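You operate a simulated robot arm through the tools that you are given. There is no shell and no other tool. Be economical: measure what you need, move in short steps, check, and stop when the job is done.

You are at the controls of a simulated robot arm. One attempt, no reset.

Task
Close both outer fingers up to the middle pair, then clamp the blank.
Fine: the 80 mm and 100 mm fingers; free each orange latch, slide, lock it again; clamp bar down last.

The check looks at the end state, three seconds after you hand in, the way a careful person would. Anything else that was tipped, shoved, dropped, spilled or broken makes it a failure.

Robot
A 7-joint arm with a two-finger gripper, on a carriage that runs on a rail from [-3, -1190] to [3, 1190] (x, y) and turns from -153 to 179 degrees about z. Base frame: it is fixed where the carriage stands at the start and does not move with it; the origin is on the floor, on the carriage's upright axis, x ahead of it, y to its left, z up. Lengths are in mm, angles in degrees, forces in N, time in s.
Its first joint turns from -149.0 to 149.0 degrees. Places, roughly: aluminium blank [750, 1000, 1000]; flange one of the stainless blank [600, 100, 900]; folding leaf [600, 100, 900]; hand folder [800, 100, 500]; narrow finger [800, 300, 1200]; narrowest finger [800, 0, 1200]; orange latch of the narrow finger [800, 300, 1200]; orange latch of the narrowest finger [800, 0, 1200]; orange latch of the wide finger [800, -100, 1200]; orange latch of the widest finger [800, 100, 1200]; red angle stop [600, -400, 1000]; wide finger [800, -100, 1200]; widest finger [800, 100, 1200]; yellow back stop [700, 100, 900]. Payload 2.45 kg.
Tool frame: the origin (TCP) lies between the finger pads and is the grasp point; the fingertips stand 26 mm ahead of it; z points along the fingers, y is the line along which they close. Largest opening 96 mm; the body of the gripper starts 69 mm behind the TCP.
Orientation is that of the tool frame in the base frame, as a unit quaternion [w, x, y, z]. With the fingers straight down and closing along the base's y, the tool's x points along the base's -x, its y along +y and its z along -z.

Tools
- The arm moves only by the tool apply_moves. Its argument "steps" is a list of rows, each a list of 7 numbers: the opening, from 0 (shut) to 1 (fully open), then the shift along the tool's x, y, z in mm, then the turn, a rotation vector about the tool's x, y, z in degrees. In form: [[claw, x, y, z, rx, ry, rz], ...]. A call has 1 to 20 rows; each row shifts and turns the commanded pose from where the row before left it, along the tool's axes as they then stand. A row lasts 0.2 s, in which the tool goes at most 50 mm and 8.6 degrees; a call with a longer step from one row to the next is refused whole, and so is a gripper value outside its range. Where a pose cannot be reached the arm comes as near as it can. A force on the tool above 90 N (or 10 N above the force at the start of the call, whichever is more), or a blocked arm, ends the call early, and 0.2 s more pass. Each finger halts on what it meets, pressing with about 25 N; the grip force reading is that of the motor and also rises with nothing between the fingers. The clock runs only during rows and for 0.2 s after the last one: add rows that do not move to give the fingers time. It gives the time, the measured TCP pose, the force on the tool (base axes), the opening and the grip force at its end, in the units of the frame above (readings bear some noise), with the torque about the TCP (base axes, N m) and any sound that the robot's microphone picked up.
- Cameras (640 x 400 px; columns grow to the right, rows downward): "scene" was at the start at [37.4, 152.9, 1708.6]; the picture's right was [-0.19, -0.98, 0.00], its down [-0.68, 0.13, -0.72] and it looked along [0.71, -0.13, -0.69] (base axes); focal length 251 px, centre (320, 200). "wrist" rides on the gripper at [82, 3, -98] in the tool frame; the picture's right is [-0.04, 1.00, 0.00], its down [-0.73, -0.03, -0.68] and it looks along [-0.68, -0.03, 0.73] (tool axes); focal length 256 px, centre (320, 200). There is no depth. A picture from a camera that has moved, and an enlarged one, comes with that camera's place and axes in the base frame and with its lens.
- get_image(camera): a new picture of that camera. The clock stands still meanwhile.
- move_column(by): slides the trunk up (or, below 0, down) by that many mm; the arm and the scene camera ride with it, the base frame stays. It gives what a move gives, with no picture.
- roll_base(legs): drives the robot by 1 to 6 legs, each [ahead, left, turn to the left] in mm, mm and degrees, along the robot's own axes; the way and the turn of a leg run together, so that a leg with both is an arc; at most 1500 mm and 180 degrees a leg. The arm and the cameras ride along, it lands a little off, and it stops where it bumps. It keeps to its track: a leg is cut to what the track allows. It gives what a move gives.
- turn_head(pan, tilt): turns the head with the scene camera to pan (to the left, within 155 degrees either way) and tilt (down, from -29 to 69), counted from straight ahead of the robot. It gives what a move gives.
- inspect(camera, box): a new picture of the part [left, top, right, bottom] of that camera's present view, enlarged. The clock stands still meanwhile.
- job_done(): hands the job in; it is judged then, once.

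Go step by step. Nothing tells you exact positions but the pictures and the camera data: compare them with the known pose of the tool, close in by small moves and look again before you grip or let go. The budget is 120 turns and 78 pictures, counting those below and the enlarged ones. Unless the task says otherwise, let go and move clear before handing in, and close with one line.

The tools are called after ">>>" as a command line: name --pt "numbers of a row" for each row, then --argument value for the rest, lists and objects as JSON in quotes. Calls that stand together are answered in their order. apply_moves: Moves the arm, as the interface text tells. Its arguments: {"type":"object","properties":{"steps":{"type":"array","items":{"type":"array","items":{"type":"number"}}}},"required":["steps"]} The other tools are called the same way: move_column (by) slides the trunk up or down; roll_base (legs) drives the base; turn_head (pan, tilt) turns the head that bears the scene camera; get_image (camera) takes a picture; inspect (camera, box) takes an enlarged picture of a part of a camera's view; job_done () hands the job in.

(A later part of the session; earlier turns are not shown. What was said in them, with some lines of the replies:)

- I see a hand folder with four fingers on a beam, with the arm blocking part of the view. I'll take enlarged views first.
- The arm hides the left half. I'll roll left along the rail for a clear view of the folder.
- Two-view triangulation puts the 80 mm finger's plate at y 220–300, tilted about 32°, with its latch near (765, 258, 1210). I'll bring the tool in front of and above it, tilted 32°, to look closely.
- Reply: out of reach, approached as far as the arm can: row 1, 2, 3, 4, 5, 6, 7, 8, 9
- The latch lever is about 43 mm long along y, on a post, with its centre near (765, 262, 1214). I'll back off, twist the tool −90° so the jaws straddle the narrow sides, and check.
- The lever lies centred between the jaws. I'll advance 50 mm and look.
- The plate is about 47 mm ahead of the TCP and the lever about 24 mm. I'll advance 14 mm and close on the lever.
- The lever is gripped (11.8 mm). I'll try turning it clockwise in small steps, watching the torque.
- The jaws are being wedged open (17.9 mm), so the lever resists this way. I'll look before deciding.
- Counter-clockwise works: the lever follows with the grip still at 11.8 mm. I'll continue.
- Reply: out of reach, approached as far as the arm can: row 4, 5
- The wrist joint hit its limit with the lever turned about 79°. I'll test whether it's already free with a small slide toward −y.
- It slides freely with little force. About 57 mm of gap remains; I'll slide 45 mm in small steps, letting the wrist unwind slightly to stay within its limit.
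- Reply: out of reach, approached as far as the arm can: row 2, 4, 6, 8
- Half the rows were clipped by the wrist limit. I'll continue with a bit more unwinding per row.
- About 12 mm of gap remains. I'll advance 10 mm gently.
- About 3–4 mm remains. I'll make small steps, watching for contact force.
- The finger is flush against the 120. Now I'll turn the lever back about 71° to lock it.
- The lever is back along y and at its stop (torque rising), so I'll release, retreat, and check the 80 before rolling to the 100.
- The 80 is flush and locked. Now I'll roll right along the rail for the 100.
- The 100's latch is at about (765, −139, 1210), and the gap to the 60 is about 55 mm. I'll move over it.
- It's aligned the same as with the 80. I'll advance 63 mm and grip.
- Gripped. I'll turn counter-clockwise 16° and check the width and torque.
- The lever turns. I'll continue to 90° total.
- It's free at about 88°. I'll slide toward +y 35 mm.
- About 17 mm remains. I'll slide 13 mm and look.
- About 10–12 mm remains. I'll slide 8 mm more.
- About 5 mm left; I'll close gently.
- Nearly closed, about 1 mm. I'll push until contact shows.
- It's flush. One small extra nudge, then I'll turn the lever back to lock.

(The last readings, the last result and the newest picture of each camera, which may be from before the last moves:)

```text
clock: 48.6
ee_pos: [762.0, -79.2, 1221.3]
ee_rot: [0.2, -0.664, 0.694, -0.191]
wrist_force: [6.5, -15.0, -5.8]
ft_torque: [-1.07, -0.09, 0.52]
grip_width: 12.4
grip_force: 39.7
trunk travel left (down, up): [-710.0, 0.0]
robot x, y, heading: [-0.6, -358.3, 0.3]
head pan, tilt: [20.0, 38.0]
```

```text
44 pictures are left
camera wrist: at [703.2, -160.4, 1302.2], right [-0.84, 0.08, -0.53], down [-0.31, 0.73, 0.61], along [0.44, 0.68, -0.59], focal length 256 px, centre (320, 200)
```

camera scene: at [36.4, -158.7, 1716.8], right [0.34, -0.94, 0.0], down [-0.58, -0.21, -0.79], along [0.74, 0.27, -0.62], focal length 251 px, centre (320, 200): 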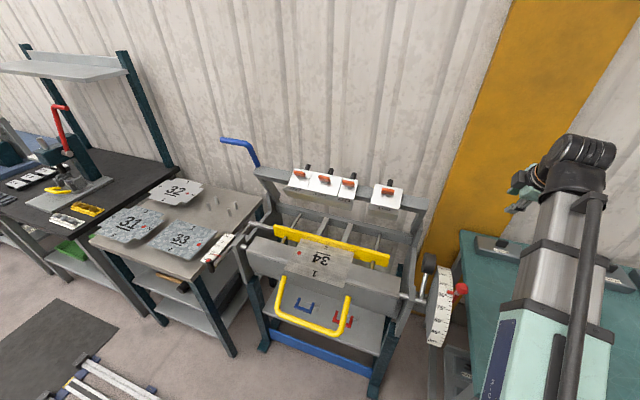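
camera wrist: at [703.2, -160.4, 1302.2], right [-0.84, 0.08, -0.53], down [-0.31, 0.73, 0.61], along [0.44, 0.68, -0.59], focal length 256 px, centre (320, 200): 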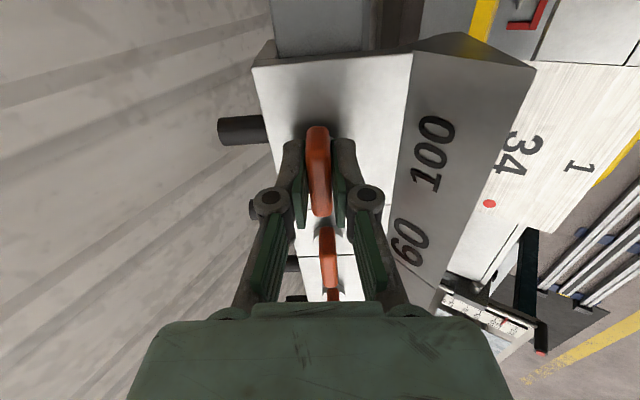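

The 100 is locked against the stop. I'll release and retreat, then check from the scene camera.

>>> apply_moves --pt "0.4 0 0 0 0 0 0" --pt "0.4 0 0 0 0 0 0" --pt "0.4 0 0 -30 0 0 0" --pt "0.4 0 0 -40 0 0 0" --pt "0.4 0 0 -40 0 0 0" --pt "0.4 46 0 0 0 0 0" --pt "0.4 46 0 0 0 0 0" --pt "0.4 46 0 0 0 0 0" --pt "0.4 46 0 0 0 0 0" --pt "0.4 46 0 0 0 0 0" --pt "0.4 0 0 0 0 0 0"

>>> inspect --camera "scene" --box '[270, 155, 430, 255]'

>>> inspect --camera "scene" --box '[210, 130, 490, 305]'

```text
clock: 51.0
ee_pos: [693.8, -307.9, 1311.2]
ee_rot: [0.202, -0.665, 0.694, -0.191]
wrist_force: [0.5, -0.4, -0.6]
ft_torque: [0.01, 0.01, 0.01]
grip_width: 38.3
grip_force: 0.1
trunk travel left (down, up): [-710.0, 0.0]
robot x, y, heading: [-2.2, -355.0, -0.0]
head pan, tilt: [20.0, 38.0]
```

```text
4.00 times, centred on (350, 205) of scene
camera zoom: at [36.3, -158.7, 1716.8], right [0.34, -0.94, 0.0], down [-0.58, -0.21, -0.79], along [0.74, 0.27, -0.62], focal length 1004 px, centre (200, 180)
```

zoom: 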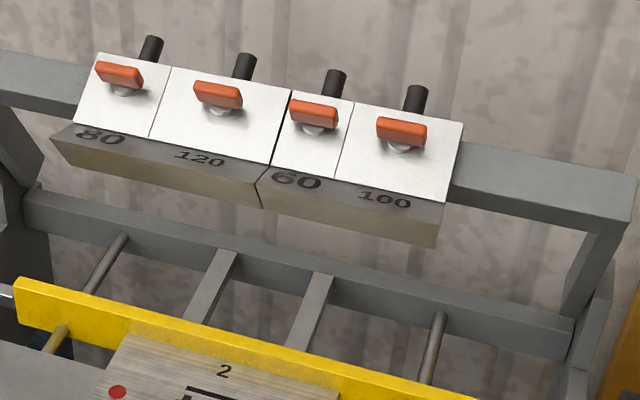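

```text
2.29 times, centred on (350, 218) of scene
camera zoom: at [36.3, -158.7, 1716.8], right [0.34, -0.94, 0.0], down [-0.58, -0.21, -0.79], along [0.74, 0.27, -0.62], focal length 574 px, centre (251, 160)
```

zoom: 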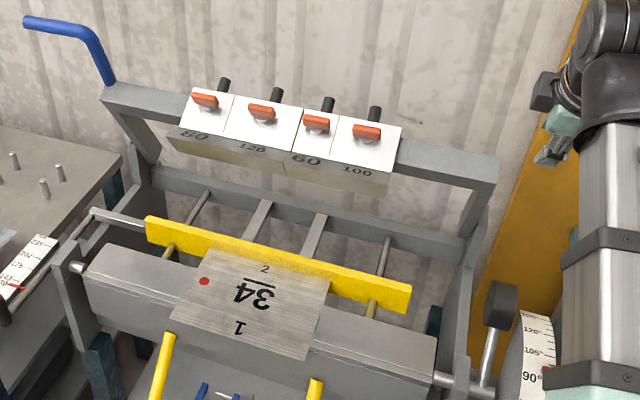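

All four fingers are closed together and every latch is horizontal. The blue handle's grip segment runs along y from about 400 to 521 at x≈768, z≈1297. I'll pull the arm back, roll left past it, and take a side view of the clamp linkage.

>>> apply_moves --pt "0.4 0 34 -21 0 0 0" --pt "0.4 0 34 -21 0 0 0" --pt "0.4 0 0 0 0 0 0"

>>> roll_base --legs '[[0, 1155, 0]]'

>>> turn_head --pan -40 --tilt 36

>>> get_image --camera "scene"

```text
clock: 51.8
ee_pos: [612.9, -304.4, 1312.4]
ee_rot: [0.201, -0.664, 0.694, -0.192]
wrist_force: [0.7, 0.4, 0.2]
ft_torque: [-0.04, 0.0, 0.0]
grip_width: 38.6
grip_force: 0.1
trunk travel left (down, up): [-710.0, 0.0]
robot x, y, heading: [-3.7, -354.0, 0.0]
head pan, tilt: [20.0, 38.0]
```

```text
clock: 57.7
ee_pos: [616.3, 836.0, 1311.7]
ee_rot: [0.2, -0.66, 0.698, -0.192]
wrist_force: [-0.1, 0.4, 0.3]
ft_torque: [0.01, 0.01, 0.03]
grip_width: 38.2
grip_force: 0.1
trunk travel left (down, up): [-710.0, 0.0]
robot x, y, heading: [5.8, 790.3, -0.8]
head pan, tilt: [20.0, 38.0]
```

```text
clock: 59.0
ee_pos: [617.4, 833.8, 1313.2]
ee_rot: [0.2, -0.661, 0.697, -0.193]
wrist_force: [0.4, 0.2, -0.5]
ft_torque: [0.02, 0.01, 0.0]
grip_width: 38.3
grip_force: 0.1
trunk travel left (down, up): [-710.0, 0.0]
robot x, y, heading: [1.5, 790.0, -0.5]
head pan, tilt: [-40.0, 36.0]
```

```text
41 pictures are left
camera scene: at [27.1, 902.3, 1719.8], right [-0.65, -0.76, 0.0], down [-0.45, 0.38, -0.81], along [0.61, -0.53, -0.59], focal length 251 px, centre (320, 200)
```

scene: 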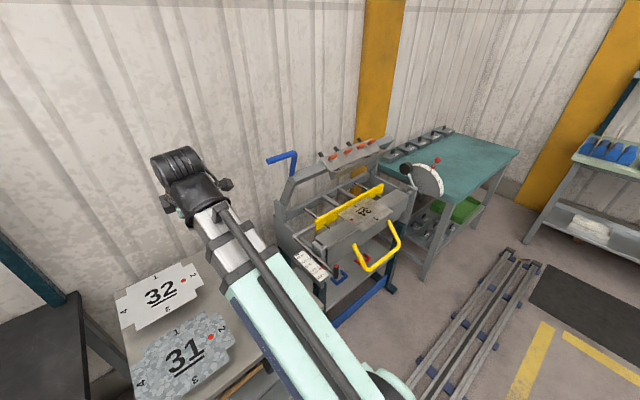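

>>> inspect --camera "scene" --box '[250, 125, 442, 245]'

>>> inspect --camera "scene" --box '[255, 130, 335, 200]'

```text
3.33 times, centred on (346, 185) of scene
camera zoom: at [27.1, 902.3, 1719.8], right [-0.65, -0.76, 0.0], down [-0.45, 0.38, -0.81], along [0.61, -0.53, -0.59], focal length 837 px, centre (233, 250)
```

zoom: 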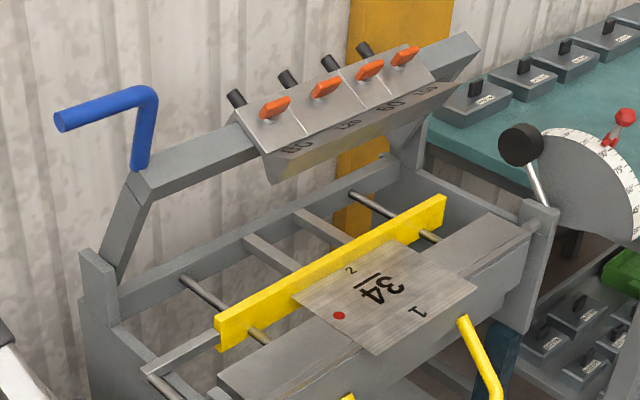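

```text
5.71 times, centred on (295, 165) of scene
camera zoom: at [27.1, 902.3, 1719.8], right [-0.65, -0.76, 0.0], down [-0.45, 0.38, -0.81], along [0.61, -0.53, -0.59], focal length 1435 px, centre (463, 400)
```

zoom: 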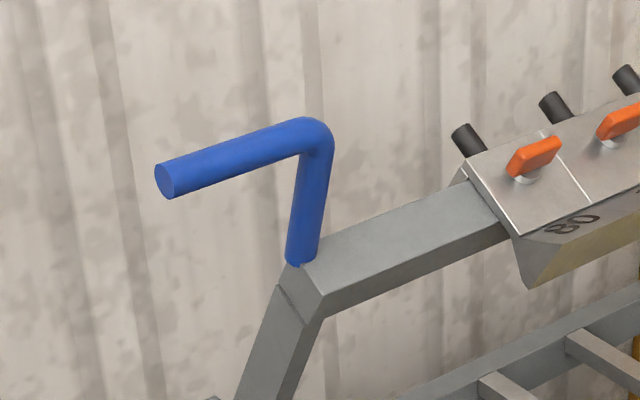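

The frame pivots near (896, 930) in x–z, so the handle must swing about 50° forward and down. I'll set the arm right of its present place, then roll a bit further left for comfortable reach.

>>> apply_moves --pt "1 0 0 0 0 0 -3" --pt "1 46 0 0 0 0 0" --pt "1 46 0 0 0 0 0" --pt "1 46 0 0 0 0 0" --pt "1 46 0 0 0 0 0" --pt "1 46 0 0 0 0 0" --pt "1 0 0 0 0 0 0"

>>> roll_base --legs '[[0, 190, 0]]'

```text
clock: 60.6
ee_pos: [616.5, 605.5, 1311.0]
ee_rot: [0.194, -0.679, 0.68, -0.197]
wrist_force: [0.1, -0.3, 0.5]
ft_torque: [0.02, -0.02, 0.01]
grip_width: 95.9
grip_force: 0.1
trunk travel left (down, up): [-710.0, 0.0]
robot x, y, heading: [1.8, 791.1, -0.7]
head pan, tilt: [-40.0, 36.0]
```

```text
clock: 62.1
ee_pos: [616.6, 791.5, 1311.3]
ee_rot: [0.194, -0.677, 0.682, -0.198]
wrist_force: [0.2, 0.5, -0.3]
ft_torque: [0.0, 0.01, -0.01]
grip_width: 96.3
grip_force: 0.0
trunk travel left (down, up): [-710.0, 0.0]
robot x, y, heading: [-0.1, 980.6, -1.2]
head pan, tilt: [-40.0, 36.0]
```

Now to a point left of the handle's free end, at its height, jaws open.

>>> apply_moves --pt "1 30 -20.2 14.5 0 0 0" --pt "1 30 -20.2 14.5 0 0 0" --pt "1 30 -20.2 14.5 0 0 0" --pt "1 30 -20.2 14.5 0 0 0" --pt "1 30 -20.2 14.5 0 0 0" --pt "1 30 -20.2 14.5 0 0 0" --pt "1 0 0 0 0 0 0"

>>> get_image --camera "wrist"

>>> get_image --camera "scene"

```text
clock: 63.7
ee_pos: [764.6, 609.9, 1303.8]
ee_rot: [0.194, -0.677, 0.682, -0.198]
wrist_force: [0.7, 0.6, 0.1]
ft_torque: [0.0, -0.01, 0.02]
grip_width: 96.1
grip_force: 0.0
trunk travel left (down, up): [-710.0, 0.0]
robot x, y, heading: [3.5, 981.0, -1.1]
head pan, tilt: [-40.0, 36.0]
```

```text
38 pictures are left
camera wrist: at [708.5, 527.5, 1386.2], right [-0.85, 0.05, -0.53], down [-0.33, 0.74, 0.59], along [0.42, 0.67, -0.61], focal length 256 px, centre (320, 200)
```

wrist: 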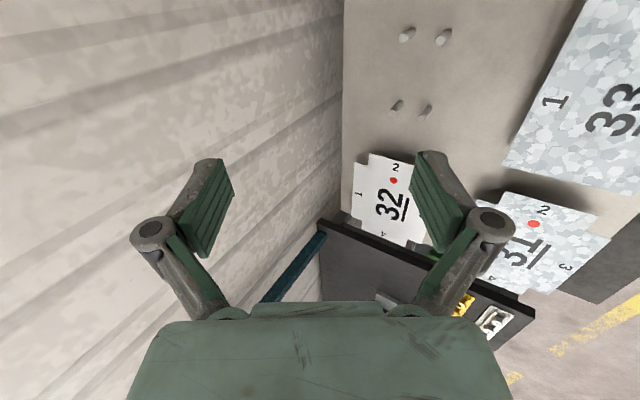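

```text
37 pictures are left
camera scene: at [28.4, 1091.7, 1719.8], right [-0.66, -0.76, 0.0], down [-0.44, 0.39, -0.81], along [0.61, -0.53, -0.59], focal length 251 px, centre (320, 200)
```

scene: 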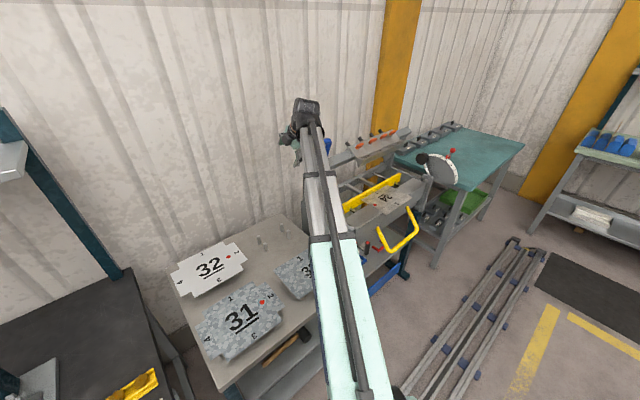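

The scene view is blocked by the arm and the wrist camera is past the handle's end. I'll move 55 mm toward −y so the bar enters the wrist view before straddling it.

>>> apply_moves --pt "1 28 0 0 0 0 0" --pt "1 27 0 0 0 0 0" --pt "1 0 0 0 0 0 0"

>>> get_image --camera "wrist"

```text
clock: 64.5
ee_pos: [764.9, 553.9, 1303.1]
ee_rot: [0.194, -0.677, 0.682, -0.198]
wrist_force: [-0.4, 0.5, -0.1]
ft_torque: [-0.03, 0.03, 0.0]
grip_width: 96.0
grip_force: 0.0
trunk travel left (down, up): [-710.0, 0.0]
robot x, y, heading: [7.9, 977.8, -0.8]
head pan, tilt: [-40.0, 36.0]
```

```text
36 pictures are left
camera wrist: at [708.4, 473.4, 1384.9], right [-0.85, 0.05, -0.53], down [-0.33, 0.74, 0.59], along [0.42, 0.67, -0.61], focal length 256 px, centre (320, 200)
```

wrist: 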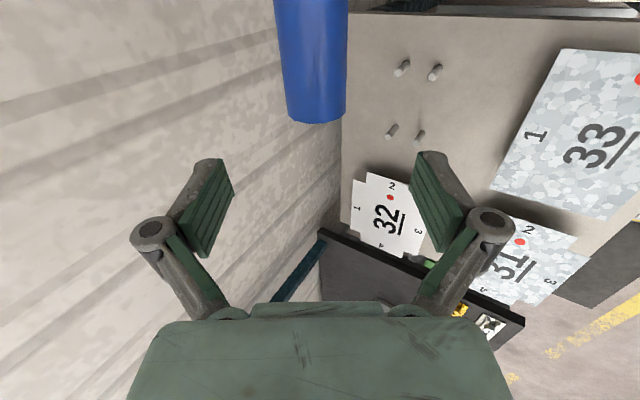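

The bar is centred between the jaws with its end at y≈521. I'll slide 65 mm over it and close.

>>> apply_moves --pt "1 22 0 0 0 0 0" --pt "1 22 0 0 0 0 0" --pt "1 20 0 0 0 0 0" --pt "1 0 0 0 0 0 0" --pt "0 0 0 0 0 0 0" --pt "0 0 0 0 0 0 0" --pt "0 0 0 0 0 0 0"

>>> get_image --camera "wrist"

```text
clock: 66.1
ee_pos: [762.3, 489.2, 1305.9]
ee_rot: [0.195, -0.677, 0.681, -0.2]
wrist_force: [0.3, -2.1, 8.1]
ft_torque: [-0.05, -0.01, 0.31]
grip_width: 22.7
grip_force: 44.7
trunk travel left (down, up): [-710.0, 0.0]
robot x, y, heading: [5.3, 982.2, -0.7]
head pan, tilt: [-40.0, 36.0]
```

```text
35 pictures are left
camera wrist: at [706.1, 407.8, 1387.2], right [-0.84, 0.05, -0.53], down [-0.33, 0.74, 0.59], along [0.42, 0.67, -0.61], focal length 256 px, centre (320, 200)
```

wrist: 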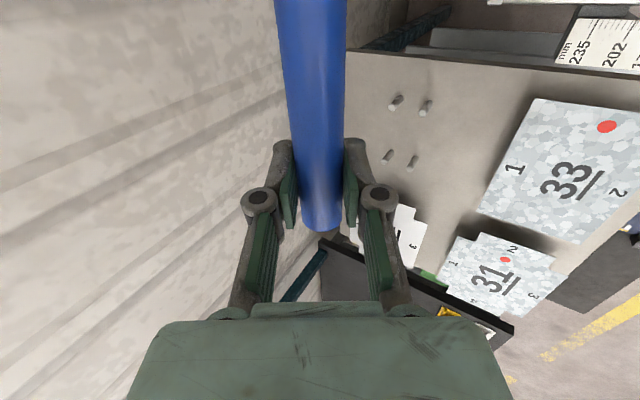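

Gripped (22.7 mm). I'll swing 5° about the estimated pivot first and read the forces.

>>> apply_moves --pt "0 0 8.5 -1.7 0.75 0 0" --pt "0 0 8.5 -1.7 0.75 0 0" --pt "0 0 8.5 -1.5 0.75 0 0" --pt "0 0 8.5 -1.5 0.75 0 0" --pt "0 0 0 0 0 0 0"

```text
clock: 67.3
ee_pos: [729.4, 490.0, 1289.3]
ee_rot: [0.212, -0.671, 0.677, -0.216]
wrist_force: [1.7, -2.8, 0.3]
ft_torque: [-0.7, -0.07, -0.27]
grip_width: 22.9
grip_force: 45.2
trunk travel left (down, up): [-710.0, 0.0]
robot x, y, heading: [1.5, 974.6, -1.2]
head pan, tilt: [-40.0, 36.0]
```

It moves easily. I'll continue another 10°.

>>> apply_moves --pt "0 0 8.53 -1.34 0.75 0 0" --pt "0 0 8.53 -1.34 0.75 0 0" --pt "0 0 8.56 -1.19 0.75 0 0" --pt "0 0 8.56 -1.19 0.75 0 0" --pt "0 0 8.58 -1.03 0.75 0 0" --pt "0 0 8.58 -1.03 0.75 0 0" --pt "0 0 8.59 -0.89 0.75 0 0" --pt "0 0 8.59 -0.89 0.75 0 0" --pt "0 0 0 0 0 0 0"

>>> get_image --camera "wrist"

>>> get_image --camera "scene"

```text
clock: 69.3
ee_pos: [673.9, 489.9, 1254.5]
ee_rot: [0.246, -0.66, 0.665, -0.25]
wrist_force: [8.4, -1.4, -13.1]
ft_torque: [-0.44, 0.05, -0.15]
grip_width: 22.5
grip_force: 45.1
trunk travel left (down, up): [-710.0, 0.0]
robot x, y, heading: [2.7, 981.0, -0.9]
head pan, tilt: [-40.0, 36.0]
```

```text
34 pictures are left
camera wrist: at [605.5, 408.0, 1326.7], right [-0.75, 0.04, -0.66], down [-0.42, 0.74, 0.53], along [0.51, 0.67, -0.54], focal length 256 px, centre (320, 200)
```

wrist: 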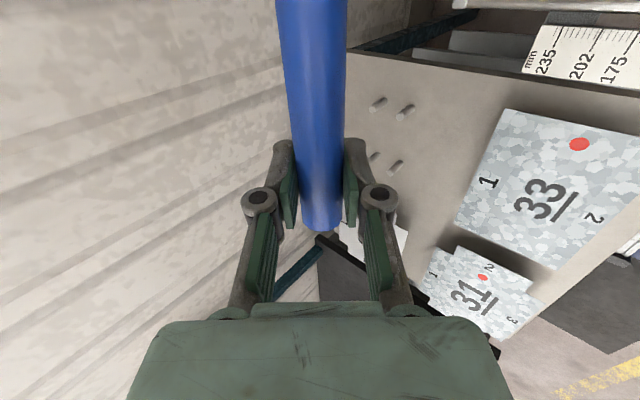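

```text
33 pictures are left
camera scene: at [30.7, 1090.8, 1719.8], right [-0.66, -0.76, 0.0], down [-0.45, 0.39, -0.81], along [0.61, -0.53, -0.59], focal length 251 px, centre (320, 200)
```

scene: 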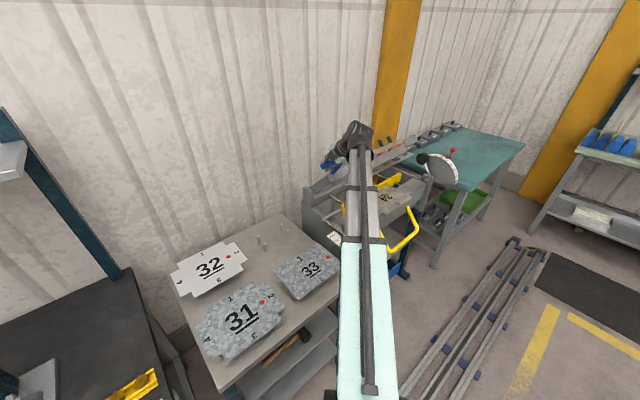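

The handle follows, with a modest radial force inward. I'll correct the arc slightly and continue 10°.

>>> apply_moves --pt "0 0 8.58 -0.2 0.75 0 0" --pt "0 0 8.58 -0.2 0.75 0 0" --pt "0 0 8.59 -0.1 0.75 0 0" --pt "0 0 8.59 -0.1 0.75 0 0" --pt "0 0 8.6 0 0.75 0 0" --pt "0 0 8.6 0 0.75 0 0" --pt "0 0 8.6 0.1 0.75 0 0" --pt "0 0 8.6 0.1 0.75 0 0" --pt "0 0 0 0 0 0 0"

```text
clock: 71.3
ee_pos: [621.7, 490.2, 1205.9]
ee_rot: [0.28, -0.645, 0.651, -0.285]
wrist_force: [6.5, -12.3, -4.6]
ft_torque: [-0.56, 0.04, -0.43]
grip_width: 22.9
grip_force: 45.4
trunk travel left (down, up): [-710.0, 0.0]
robot x, y, heading: [0.5, 982.7, -1.1]
head pan, tilt: [-40.0, 36.0]
```

Tracking well. Next 10°.

>>> apply_moves --pt "0 0.1 8.4 0.15 0.75 0 0" --pt "0 0.1 8.4 0.15 0.75 0 0" --pt "0 0.1 8.4 0.3 0.75 0 0" --pt "0 0.1 8.4 0.3 0.75 0 0" --pt "0 0.1 8.4 0.45 0.75 0 0" --pt "0 0.1 8.4 0.45 0.75 0 0" --pt "0 0.1 8.4 0.6 0.75 0 0" --pt "0 0.1 8.4 0.6 0.75 0 0" --pt "0 0 0 0 0 0 0"

>>> inspect --camera "scene" --box '[280, 100, 460, 260]'

```text
clock: 73.3
ee_pos: [581.5, 490.1, 1154.1]
ee_rot: [0.313, -0.631, 0.635, -0.318]
wrist_force: [10.0, -14.0, -5.0]
ft_torque: [0.04, -0.08, 0.07]
grip_width: 22.8
grip_force: 45.8
trunk travel left (down, up): [-710.0, 0.0]
robot x, y, heading: [3.5, 978.6, -1.1]
head pan, tilt: [-40.0, 36.0]
```

```text
2.50 times, centred on (370, 180) of scene
camera zoom: at [30.1, 1089.1, 1719.9], right [-0.66, -0.76, 0.0], down [-0.44, 0.39, -0.81], along [0.61, -0.53, -0.59], focal length 628 px, centre (195, 250)
```

zoom: 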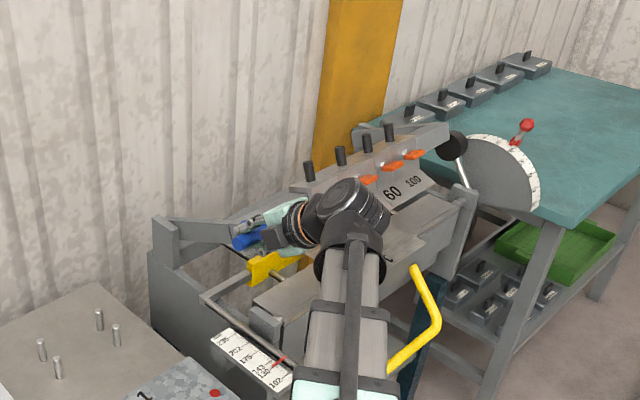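

Nearly down. I'll continue 5° more and read the forces.

>>> apply_moves --pt "0 0.3 8.27 1.1 0.75 0 0" --pt "0 0.3 8.27 1.1 0.75 0 0" --pt "0 0.3 8.25 1.2 0.75 0 0" --pt "0 0.3 8.25 1.2 0.75 0 0" --pt "0 0 0 0 0 0 0"

```text
clock: 74.5
ee_pos: [564.0, 489.3, 1125.1]
ee_rot: [0.33, -0.622, 0.626, -0.335]
wrist_force: [8.6, -1.1, -4.9]
ft_torque: [0.16, -0.1, 0.16]
grip_width: 23.0
grip_force: 45.4
trunk travel left (down, up): [-710.0, 0.0]
robot x, y, heading: [2.6, 981.5, -0.8]
head pan, tilt: [-40.0, 36.0]
```

>>> apply_moves --pt "0 0 8.24 1.2 0.75 0 0" --pt "0 0 8.24 1.2 0.75 0 0" --pt "0 0 8.22 1.3 0.75 0 0" --pt "0 0 8.22 1.3 0.75 0 0" --pt "0 0 0 0 0 0 0"

>>> inspect --camera "scene" --box '[280, 120, 460, 260]'

```text
clock: 75.7
ee_pos: [552.0, 490.6, 1093.2]
ee_rot: [0.348, -0.612, 0.617, -0.352]
wrist_force: [5.9, 3.9, -1.2]
ft_torque: [0.24, -0.03, 0.25]
grip_width: 22.6
grip_force: 45.2
trunk travel left (down, up): [-710.0, 0.0]
robot x, y, heading: [0.2, 979.0, -0.8]
head pan, tilt: [-40.0, 36.0]
```

```text
2.86 times, centred on (370, 190) of scene
camera zoom: at [29.3, 1092.1, 1719.8], right [-0.66, -0.76, 0.0], down [-0.44, 0.39, -0.81], along [0.61, -0.53, -0.59], focal length 717 px, centre (177, 229)
```

zoom: 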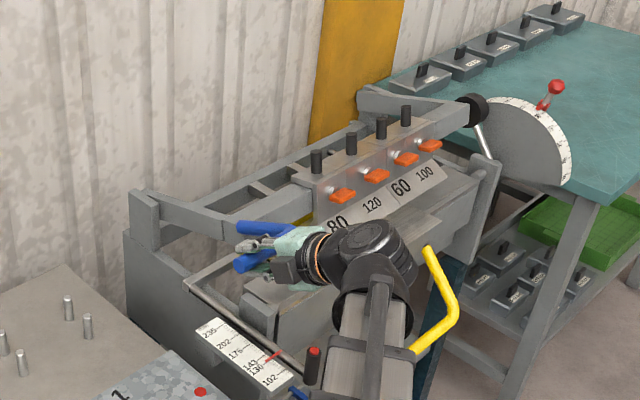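

No contact yet. I'll use smaller steps now.

>>> apply_moves --pt "0 0 5.92 0.95 0.5 0 0" --pt "0 0 5.92 0.95 0.5 0 0" --pt "0 0 0 0 0 0 0"

>>> apply_moves --pt "0 0 5.9 1.1 0.5 0 0" --pt "0 0 5.9 1.1 0.5 0 0" --pt "0 0 0 0 0 0 0"

```text
clock: 76.5
ee_pos: [547.6, 490.1, 1082.3]
ee_rot: [0.352, -0.61, 0.613, -0.357]
wrist_force: [8.1, 1.8, -2.5]
ft_torque: [0.25, -0.06, 0.27]
grip_width: 22.8
grip_force: 45.1
trunk travel left (down, up): [-710.0, 0.0]
robot x, y, heading: [4.4, 980.9, -0.8]
head pan, tilt: [-40.0, 36.0]
```

```text
clock: 77.3
ee_pos: [543.5, 490.7, 1072.0]
ee_rot: [0.357, -0.608, 0.61, -0.362]
wrist_force: [8.6, 4.9, -4.7]
ft_torque: [-0.02, -0.04, -0.21]
grip_width: 22.7
grip_force: 45.0
trunk travel left (down, up): [-710.0, 0.0]
robot x, y, heading: [2.4, 979.5, -0.8]
head pan, tilt: [-40.0, 36.0]
```

>>> apply_moves --pt "0 0 5.4 1.05 0.5 0 0" --pt "0 0 5.4 1.1 0.5 0 0" --pt "0 0 0 0 0 0 0"

>>> apply_moves --pt "0 0 5.4 1.1 0.5 0 0" --pt "0 0 5.4 1.2 0.5 0 0" --pt "0 0 0 0 0 0 0"

>>> inspect --camera "scene" --box '[300, 130, 440, 240]'

```text
clock: 78.1
ee_pos: [539.7, 491.2, 1062.0]
ee_rot: [0.362, -0.604, 0.608, -0.368]
wrist_force: [8.5, 2.5, -4.6]
ft_torque: [0.07, -0.04, 0.13]
grip_width: 22.9
grip_force: 45.0
trunk travel left (down, up): [-710.0, 0.0]
robot x, y, heading: [0.6, 977.9, -1.0]
head pan, tilt: [-40.0, 36.0]
```

```text
clock: 78.9
ee_pos: [537.9, 489.5, 1051.1]
ee_rot: [0.368, -0.6, 0.604, -0.373]
wrist_force: [4.2, 1.5, -3.8]
ft_torque: [0.04, -0.09, -0.03]
grip_width: 22.6
grip_force: 45.1
trunk travel left (down, up): [-710.0, 0.0]
robot x, y, heading: [4.5, 982.9, -1.1]
head pan, tilt: [-40.0, 36.0]
```

```text
3.64 times, centred on (370, 185) of scene
camera zoom: at [29.2, 1091.7, 1719.8], right [-0.66, -0.76, 0.0], down [-0.44, 0.39, -0.81], along [0.61, -0.53, -0.59], focal length 913 px, centre (138, 254)
```

zoom: 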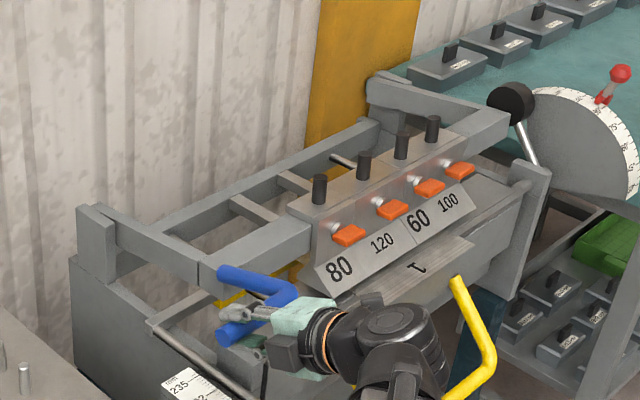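

>>> apply_moves --pt "0 0 5.2 1.1 0.5 0 0" --pt "0 0 5.2 1.2 0.5 0 0" --pt "0 0 0 0 0 0 0"

>>> apply_moves --pt "0 0 5.2 1.2 0.5 0 0" --pt "0 0 5.2 1.3 0.5 0 0" --pt "0 0 0 0 0 0 0"

>>> inspect --camera "scene" --box '[300, 130, 440, 240]'

```text
clock: 79.7
ee_pos: [534.9, 490.7, 1041.1]
ee_rot: [0.373, -0.597, 0.602, -0.377]
wrist_force: [6.5, 4.4, -6.3]
ft_torque: [-0.21, -0.1, -0.16]
grip_width: 22.8
grip_force: 44.8
trunk travel left (down, up): [-710.0, 0.0]
robot x, y, heading: [1.4, 982.0, -0.8]
head pan, tilt: [-40.0, 36.0]
```

```text
clock: 80.5
ee_pos: [534.0, 489.4, 1039.5]
ee_rot: [0.373, -0.595, 0.603, -0.378]
wrist_force: [3.1, 2.1, -6.2]
ft_torque: [-0.05, 0.12, 1.06]
grip_width: 23.1
grip_force: 44.8
out of reach, approached as far as the arm can: row 1, 2
trunk travel left (down, up): [-710.0, 0.0]
robot x, y, heading: [4.0, 982.2, -1.0]
head pan, tilt: [-40.0, 36.0]
```

```text
3.64 times, centred on (370, 185) of scene
camera zoom: at [29.1, 1091.4, 1719.8], right [-0.66, -0.76, 0.0], down [-0.44, 0.39, -0.81], along [0.61, -0.53, -0.59], focal length 913 px, centre (138, 254)
```

zoom: 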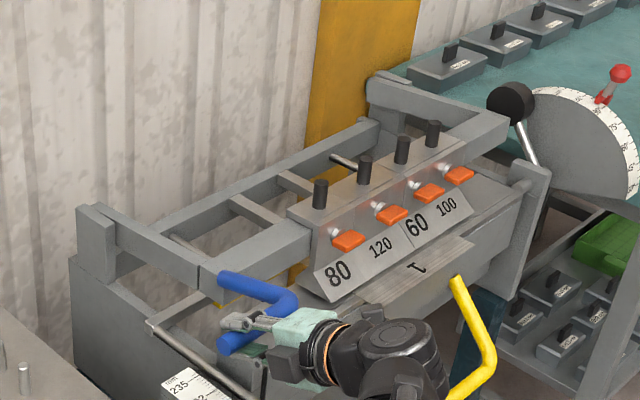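

The wrist hit a joint limit at this tilt. I'll keep lowering while letting the tool tilt back on the round bar.

>>> apply_moves --pt "0 0 0 0 -2 0 0" --pt "0 0 3.9 0.9 -1.5 0 0" --pt "0 0 3.9 0.8 -1.5 0 0" --pt "0 0 0 0 0 0 0"

```text
clock: 81.5
ee_pos: [532.5, 489.7, 1034.2]
ee_rot: [0.352, -0.609, 0.614, -0.358]
wrist_force: [7.9, -3.1, 11.3]
ft_torque: [0.26, -0.11, 0.37]
grip_width: 23.0
grip_force: 45.1
trunk travel left (down, up): [-710.0, 0.0]
robot x, y, heading: [1.3, 981.6, -0.9]
head pan, tilt: [-40.0, 36.0]
```

An upward force has appeared, possibly first contact. A little further.

>>> apply_moves --pt "0 0 3.7 1.3 -1 0 0" --pt "0 0 0 0 0 0 0"

>>> apply_moves --pt "0 0 3.7 1.4 -1 0 0" --pt "0 0 0 0 0 0 0"

>>> inspect --camera "scene" --box '[330, 150, 440, 230]'

```text
clock: 82.1
ee_pos: [532.4, 491.6, 1034.0]
ee_rot: [0.351, -0.608, 0.616, -0.357]
wrist_force: [20.1, -11.3, 48.6]
ft_torque: [-0.19, -0.54, 0.22]
grip_width: 22.8
grip_force: 44.8
trunk travel left (down, up): [-710.0, 0.0]
robot x, y, heading: [-0.2, 979.6, -1.1]
head pan, tilt: [-40.0, 36.0]
```

```text
clock: 82.7
ee_pos: [532.4, 491.1, 1033.7]
ee_rot: [0.348, -0.607, 0.62, -0.355]
wrist_force: [30.7, -19.1, 78.9]
ft_torque: [0.09, -0.99, 0.66]
grip_width: 23.2
grip_force: 45.0
trunk travel left (down, up): [-710.0, 0.0]
robot x, y, heading: [1.8, 980.2, -0.7]
head pan, tilt: [-40.0, 36.0]
```

```text
5.00 times, centred on (385, 190) of scene
camera zoom: at [26.0, 1094.5, 1720.2], right [-0.66, -0.76, 0.0], down [-0.44, 0.38, -0.81], along [0.61, -0.53, -0.59], focal length 1256 px, centre (-5, 250)
```

zoom: 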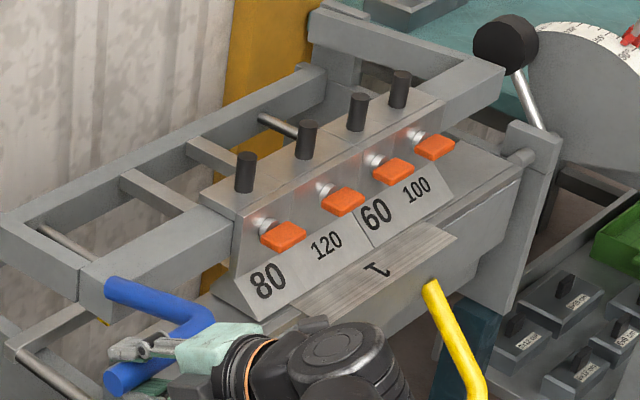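

The clamp has reached a firm stop (79 N) with the fingers on the blank. I'll relax the push, open the jaws in place, and see that the bar stays down.

>>> apply_moves --pt "0 0 -3.7 -1.4 1 0 0" --pt "0 0 -2 -0.8 0 0 0" --pt "0 0 0 0 0 0 0"

>>> apply_moves --pt "0.6 0 0 0 0 0 0" --pt "0.6 0 0 0 0 0 0" --pt "0.6 0 0 0 0 0 0"

>>> get_image --camera "wrist"

>>> inspect --camera "scene" --box '[330, 150, 440, 230]'

```text
clock: 83.5
ee_pos: [532.5, 490.7, 1033.8]
ee_rot: [0.35, -0.608, 0.617, -0.356]
wrist_force: [28.3, -13.3, 45.8]
ft_torque: [-0.88, -0.63, -0.96]
grip_width: 23.0
grip_force: 45.2
trunk travel left (down, up): [-710.0, 0.0]
robot x, y, heading: [1.8, 981.1, -1.1]
head pan, tilt: [-40.0, 36.0]
```

```text
clock: 84.3
ee_pos: [531.1, 491.5, 1030.8]
ee_rot: [0.346, -0.613, 0.617, -0.352]
wrist_force: [-1.3, -0.5, -0.3]
ft_torque: [-0.02, 0.01, -0.01]
grip_width: 57.5
grip_force: 0.2
trunk travel left (down, up): [-710.0, 0.0]
robot x, y, heading: [3.3, 977.6, -0.8]
head pan, tilt: [-40.0, 36.0]
```

```text
27 pictures are left
camera wrist: at [444.2, 409.4, 1078.6], right [-0.51, 0.04, -0.86], down [-0.56, 0.74, 0.37], along [0.65, 0.67, -0.36], focal length 256 px, centre (320, 200)
```

wrist: 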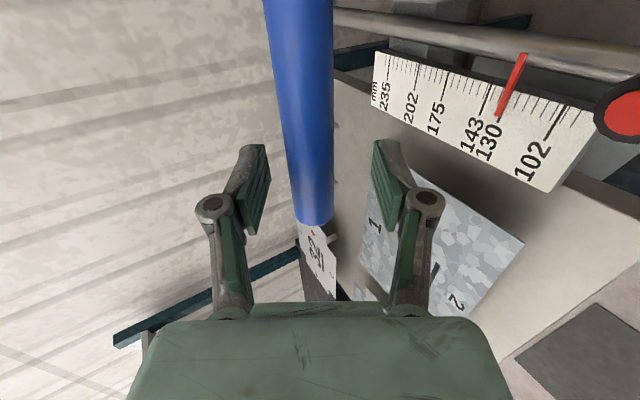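

```text
5.00 times, centred on (385, 190) of scene
camera zoom: at [28.2, 1091.6, 1719.8], right [-0.66, -0.76, 0.0], down [-0.44, 0.39, -0.81], along [0.61, -0.53, -0.59], focal length 1256 px, centre (-5, 250)
```

zoom: 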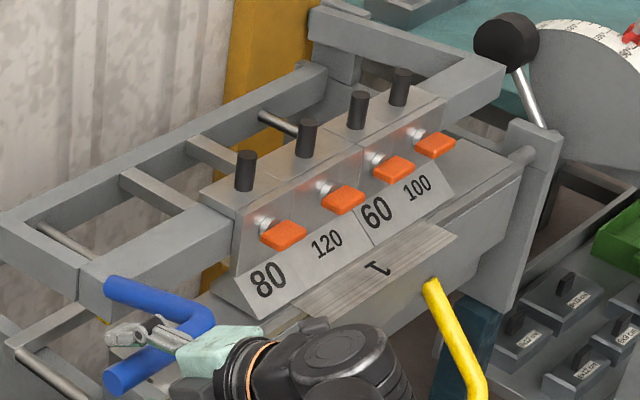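

The bar stays down on its own. I'll slide off the handle's free end, then up and clear.

>>> apply_moves --pt "0.8 0 0 0 0 0 0" --pt "0.8 -25 0 0 0 0 0" --pt "0.8 -30 0 0 0 0 0" --pt "0.8 -30 0 0 0 0 0" --pt "0.8 -20 -30 -20 0 0 0" --pt "0.8 0 -35 -20 0 0 0" --pt "0.8 0 -35 -20 0 0 0" --pt "0.8 0 -35 -20 0 0 0" --pt "0.8 0 0 0 0 0 0"

>>> get_image --camera "scene"

```text
clock: 86.3
ee_pos: [531.8, 594.1, 1187.2]
ee_rot: [0.346, -0.612, 0.617, -0.352]
wrist_force: [0.1, 0.2, -0.1]
ft_torque: [-0.01, -0.03, -0.01]
grip_width: 76.8
grip_force: 0.1
trunk travel left (down, up): [-710.0, 0.0]
robot x, y, heading: [6.3, 981.2, -1.1]
head pan, tilt: [-40.0, 36.0]
```

```text
25 pictures are left
camera scene: at [28.1, 1091.7, 1719.8], right [-0.66, -0.76, 0.0], down [-0.44, 0.39, -0.81], along [0.61, -0.53, -0.59], focal length 251 px, centre (320, 200)
```

scene: 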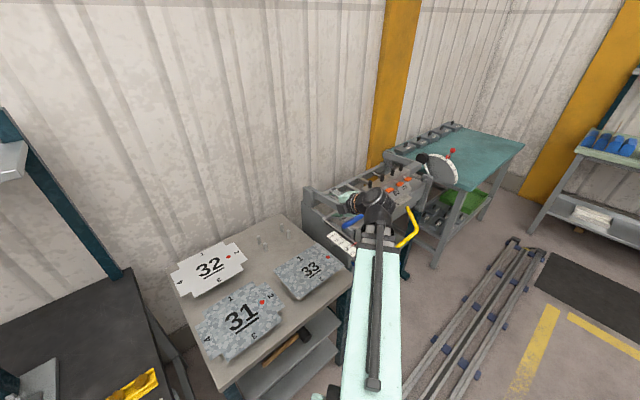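

Clear of the handle. I'll move the arm further left for a final full look at the folder.

>>> apply_moves --pt "0.8 -45 -15 0 0 0 0" --pt "0.8 -45 -15 0 0 0 0" --pt "0.8 -45 0 0 0 0 0" --pt "0.8 -45 0 0 0 0 0" --pt "0.8 -45 0 0 0 0 0" --pt "0.8 -45 0 0 0 0 0" --pt "0.8 0 0 0 0 0 0"

>>> inspect --camera "scene" --box '[290, 140, 450, 260]'

>>> inspect --camera "scene" --box '[340, 160, 430, 220]'

```text
clock: 87.9
ee_pos: [644.4, 802.4, 1246.8]
ee_rot: [0.346, -0.613, 0.617, -0.352]
wrist_force: [0.0, 0.8, 0.6]
ft_torque: [0.01, -0.02, -0.01]
grip_width: 76.9
grip_force: 0.1
out of reach, approached as far as the arm can: row 2, 3, 4, 5, 6
trunk travel left (down, up): [-710.0, 0.0]
robot x, y, heading: [2.6, 978.9, -1.1]
head pan, tilt: [-40.0, 36.0]
```

```text
3.33 times, centred on (370, 200) of scene
camera zoom: at [28.3, 1091.8, 1719.8], right [-0.66, -0.76, 0.0], down [-0.44, 0.39, -0.81], along [0.61, -0.53, -0.59], focal length 837 px, centre (153, 200)
```

zoom: 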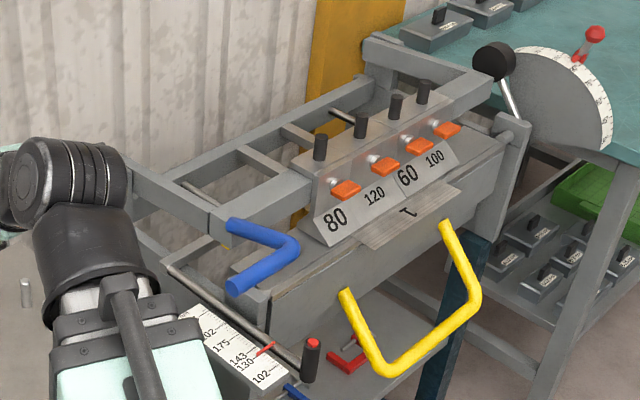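

```text
6.67 times, centred on (385, 190) of scene
camera zoom: at [28.3, 1091.8, 1719.8], right [-0.66, -0.76, 0.0], down [-0.44, 0.39, -0.81], along [0.61, -0.53, -0.59], focal length 1674 px, centre (-113, 267)
```

zoom: 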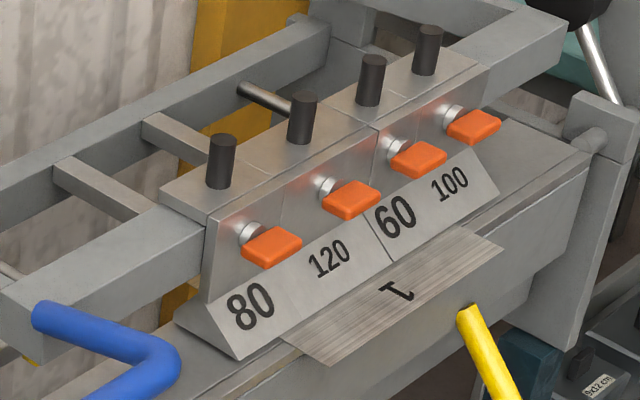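

The fingers are closed together, all latches are across and locked, the bar is down on the blank, and the arm is clear. I'm handing in.

>>> job_done

```text
The job is handed in.
```

The 80 mm and 100 mm fingers are closed up against the middle pair and their latches are locked again. The clamp bar is down on the blank and stayed down after I let go.
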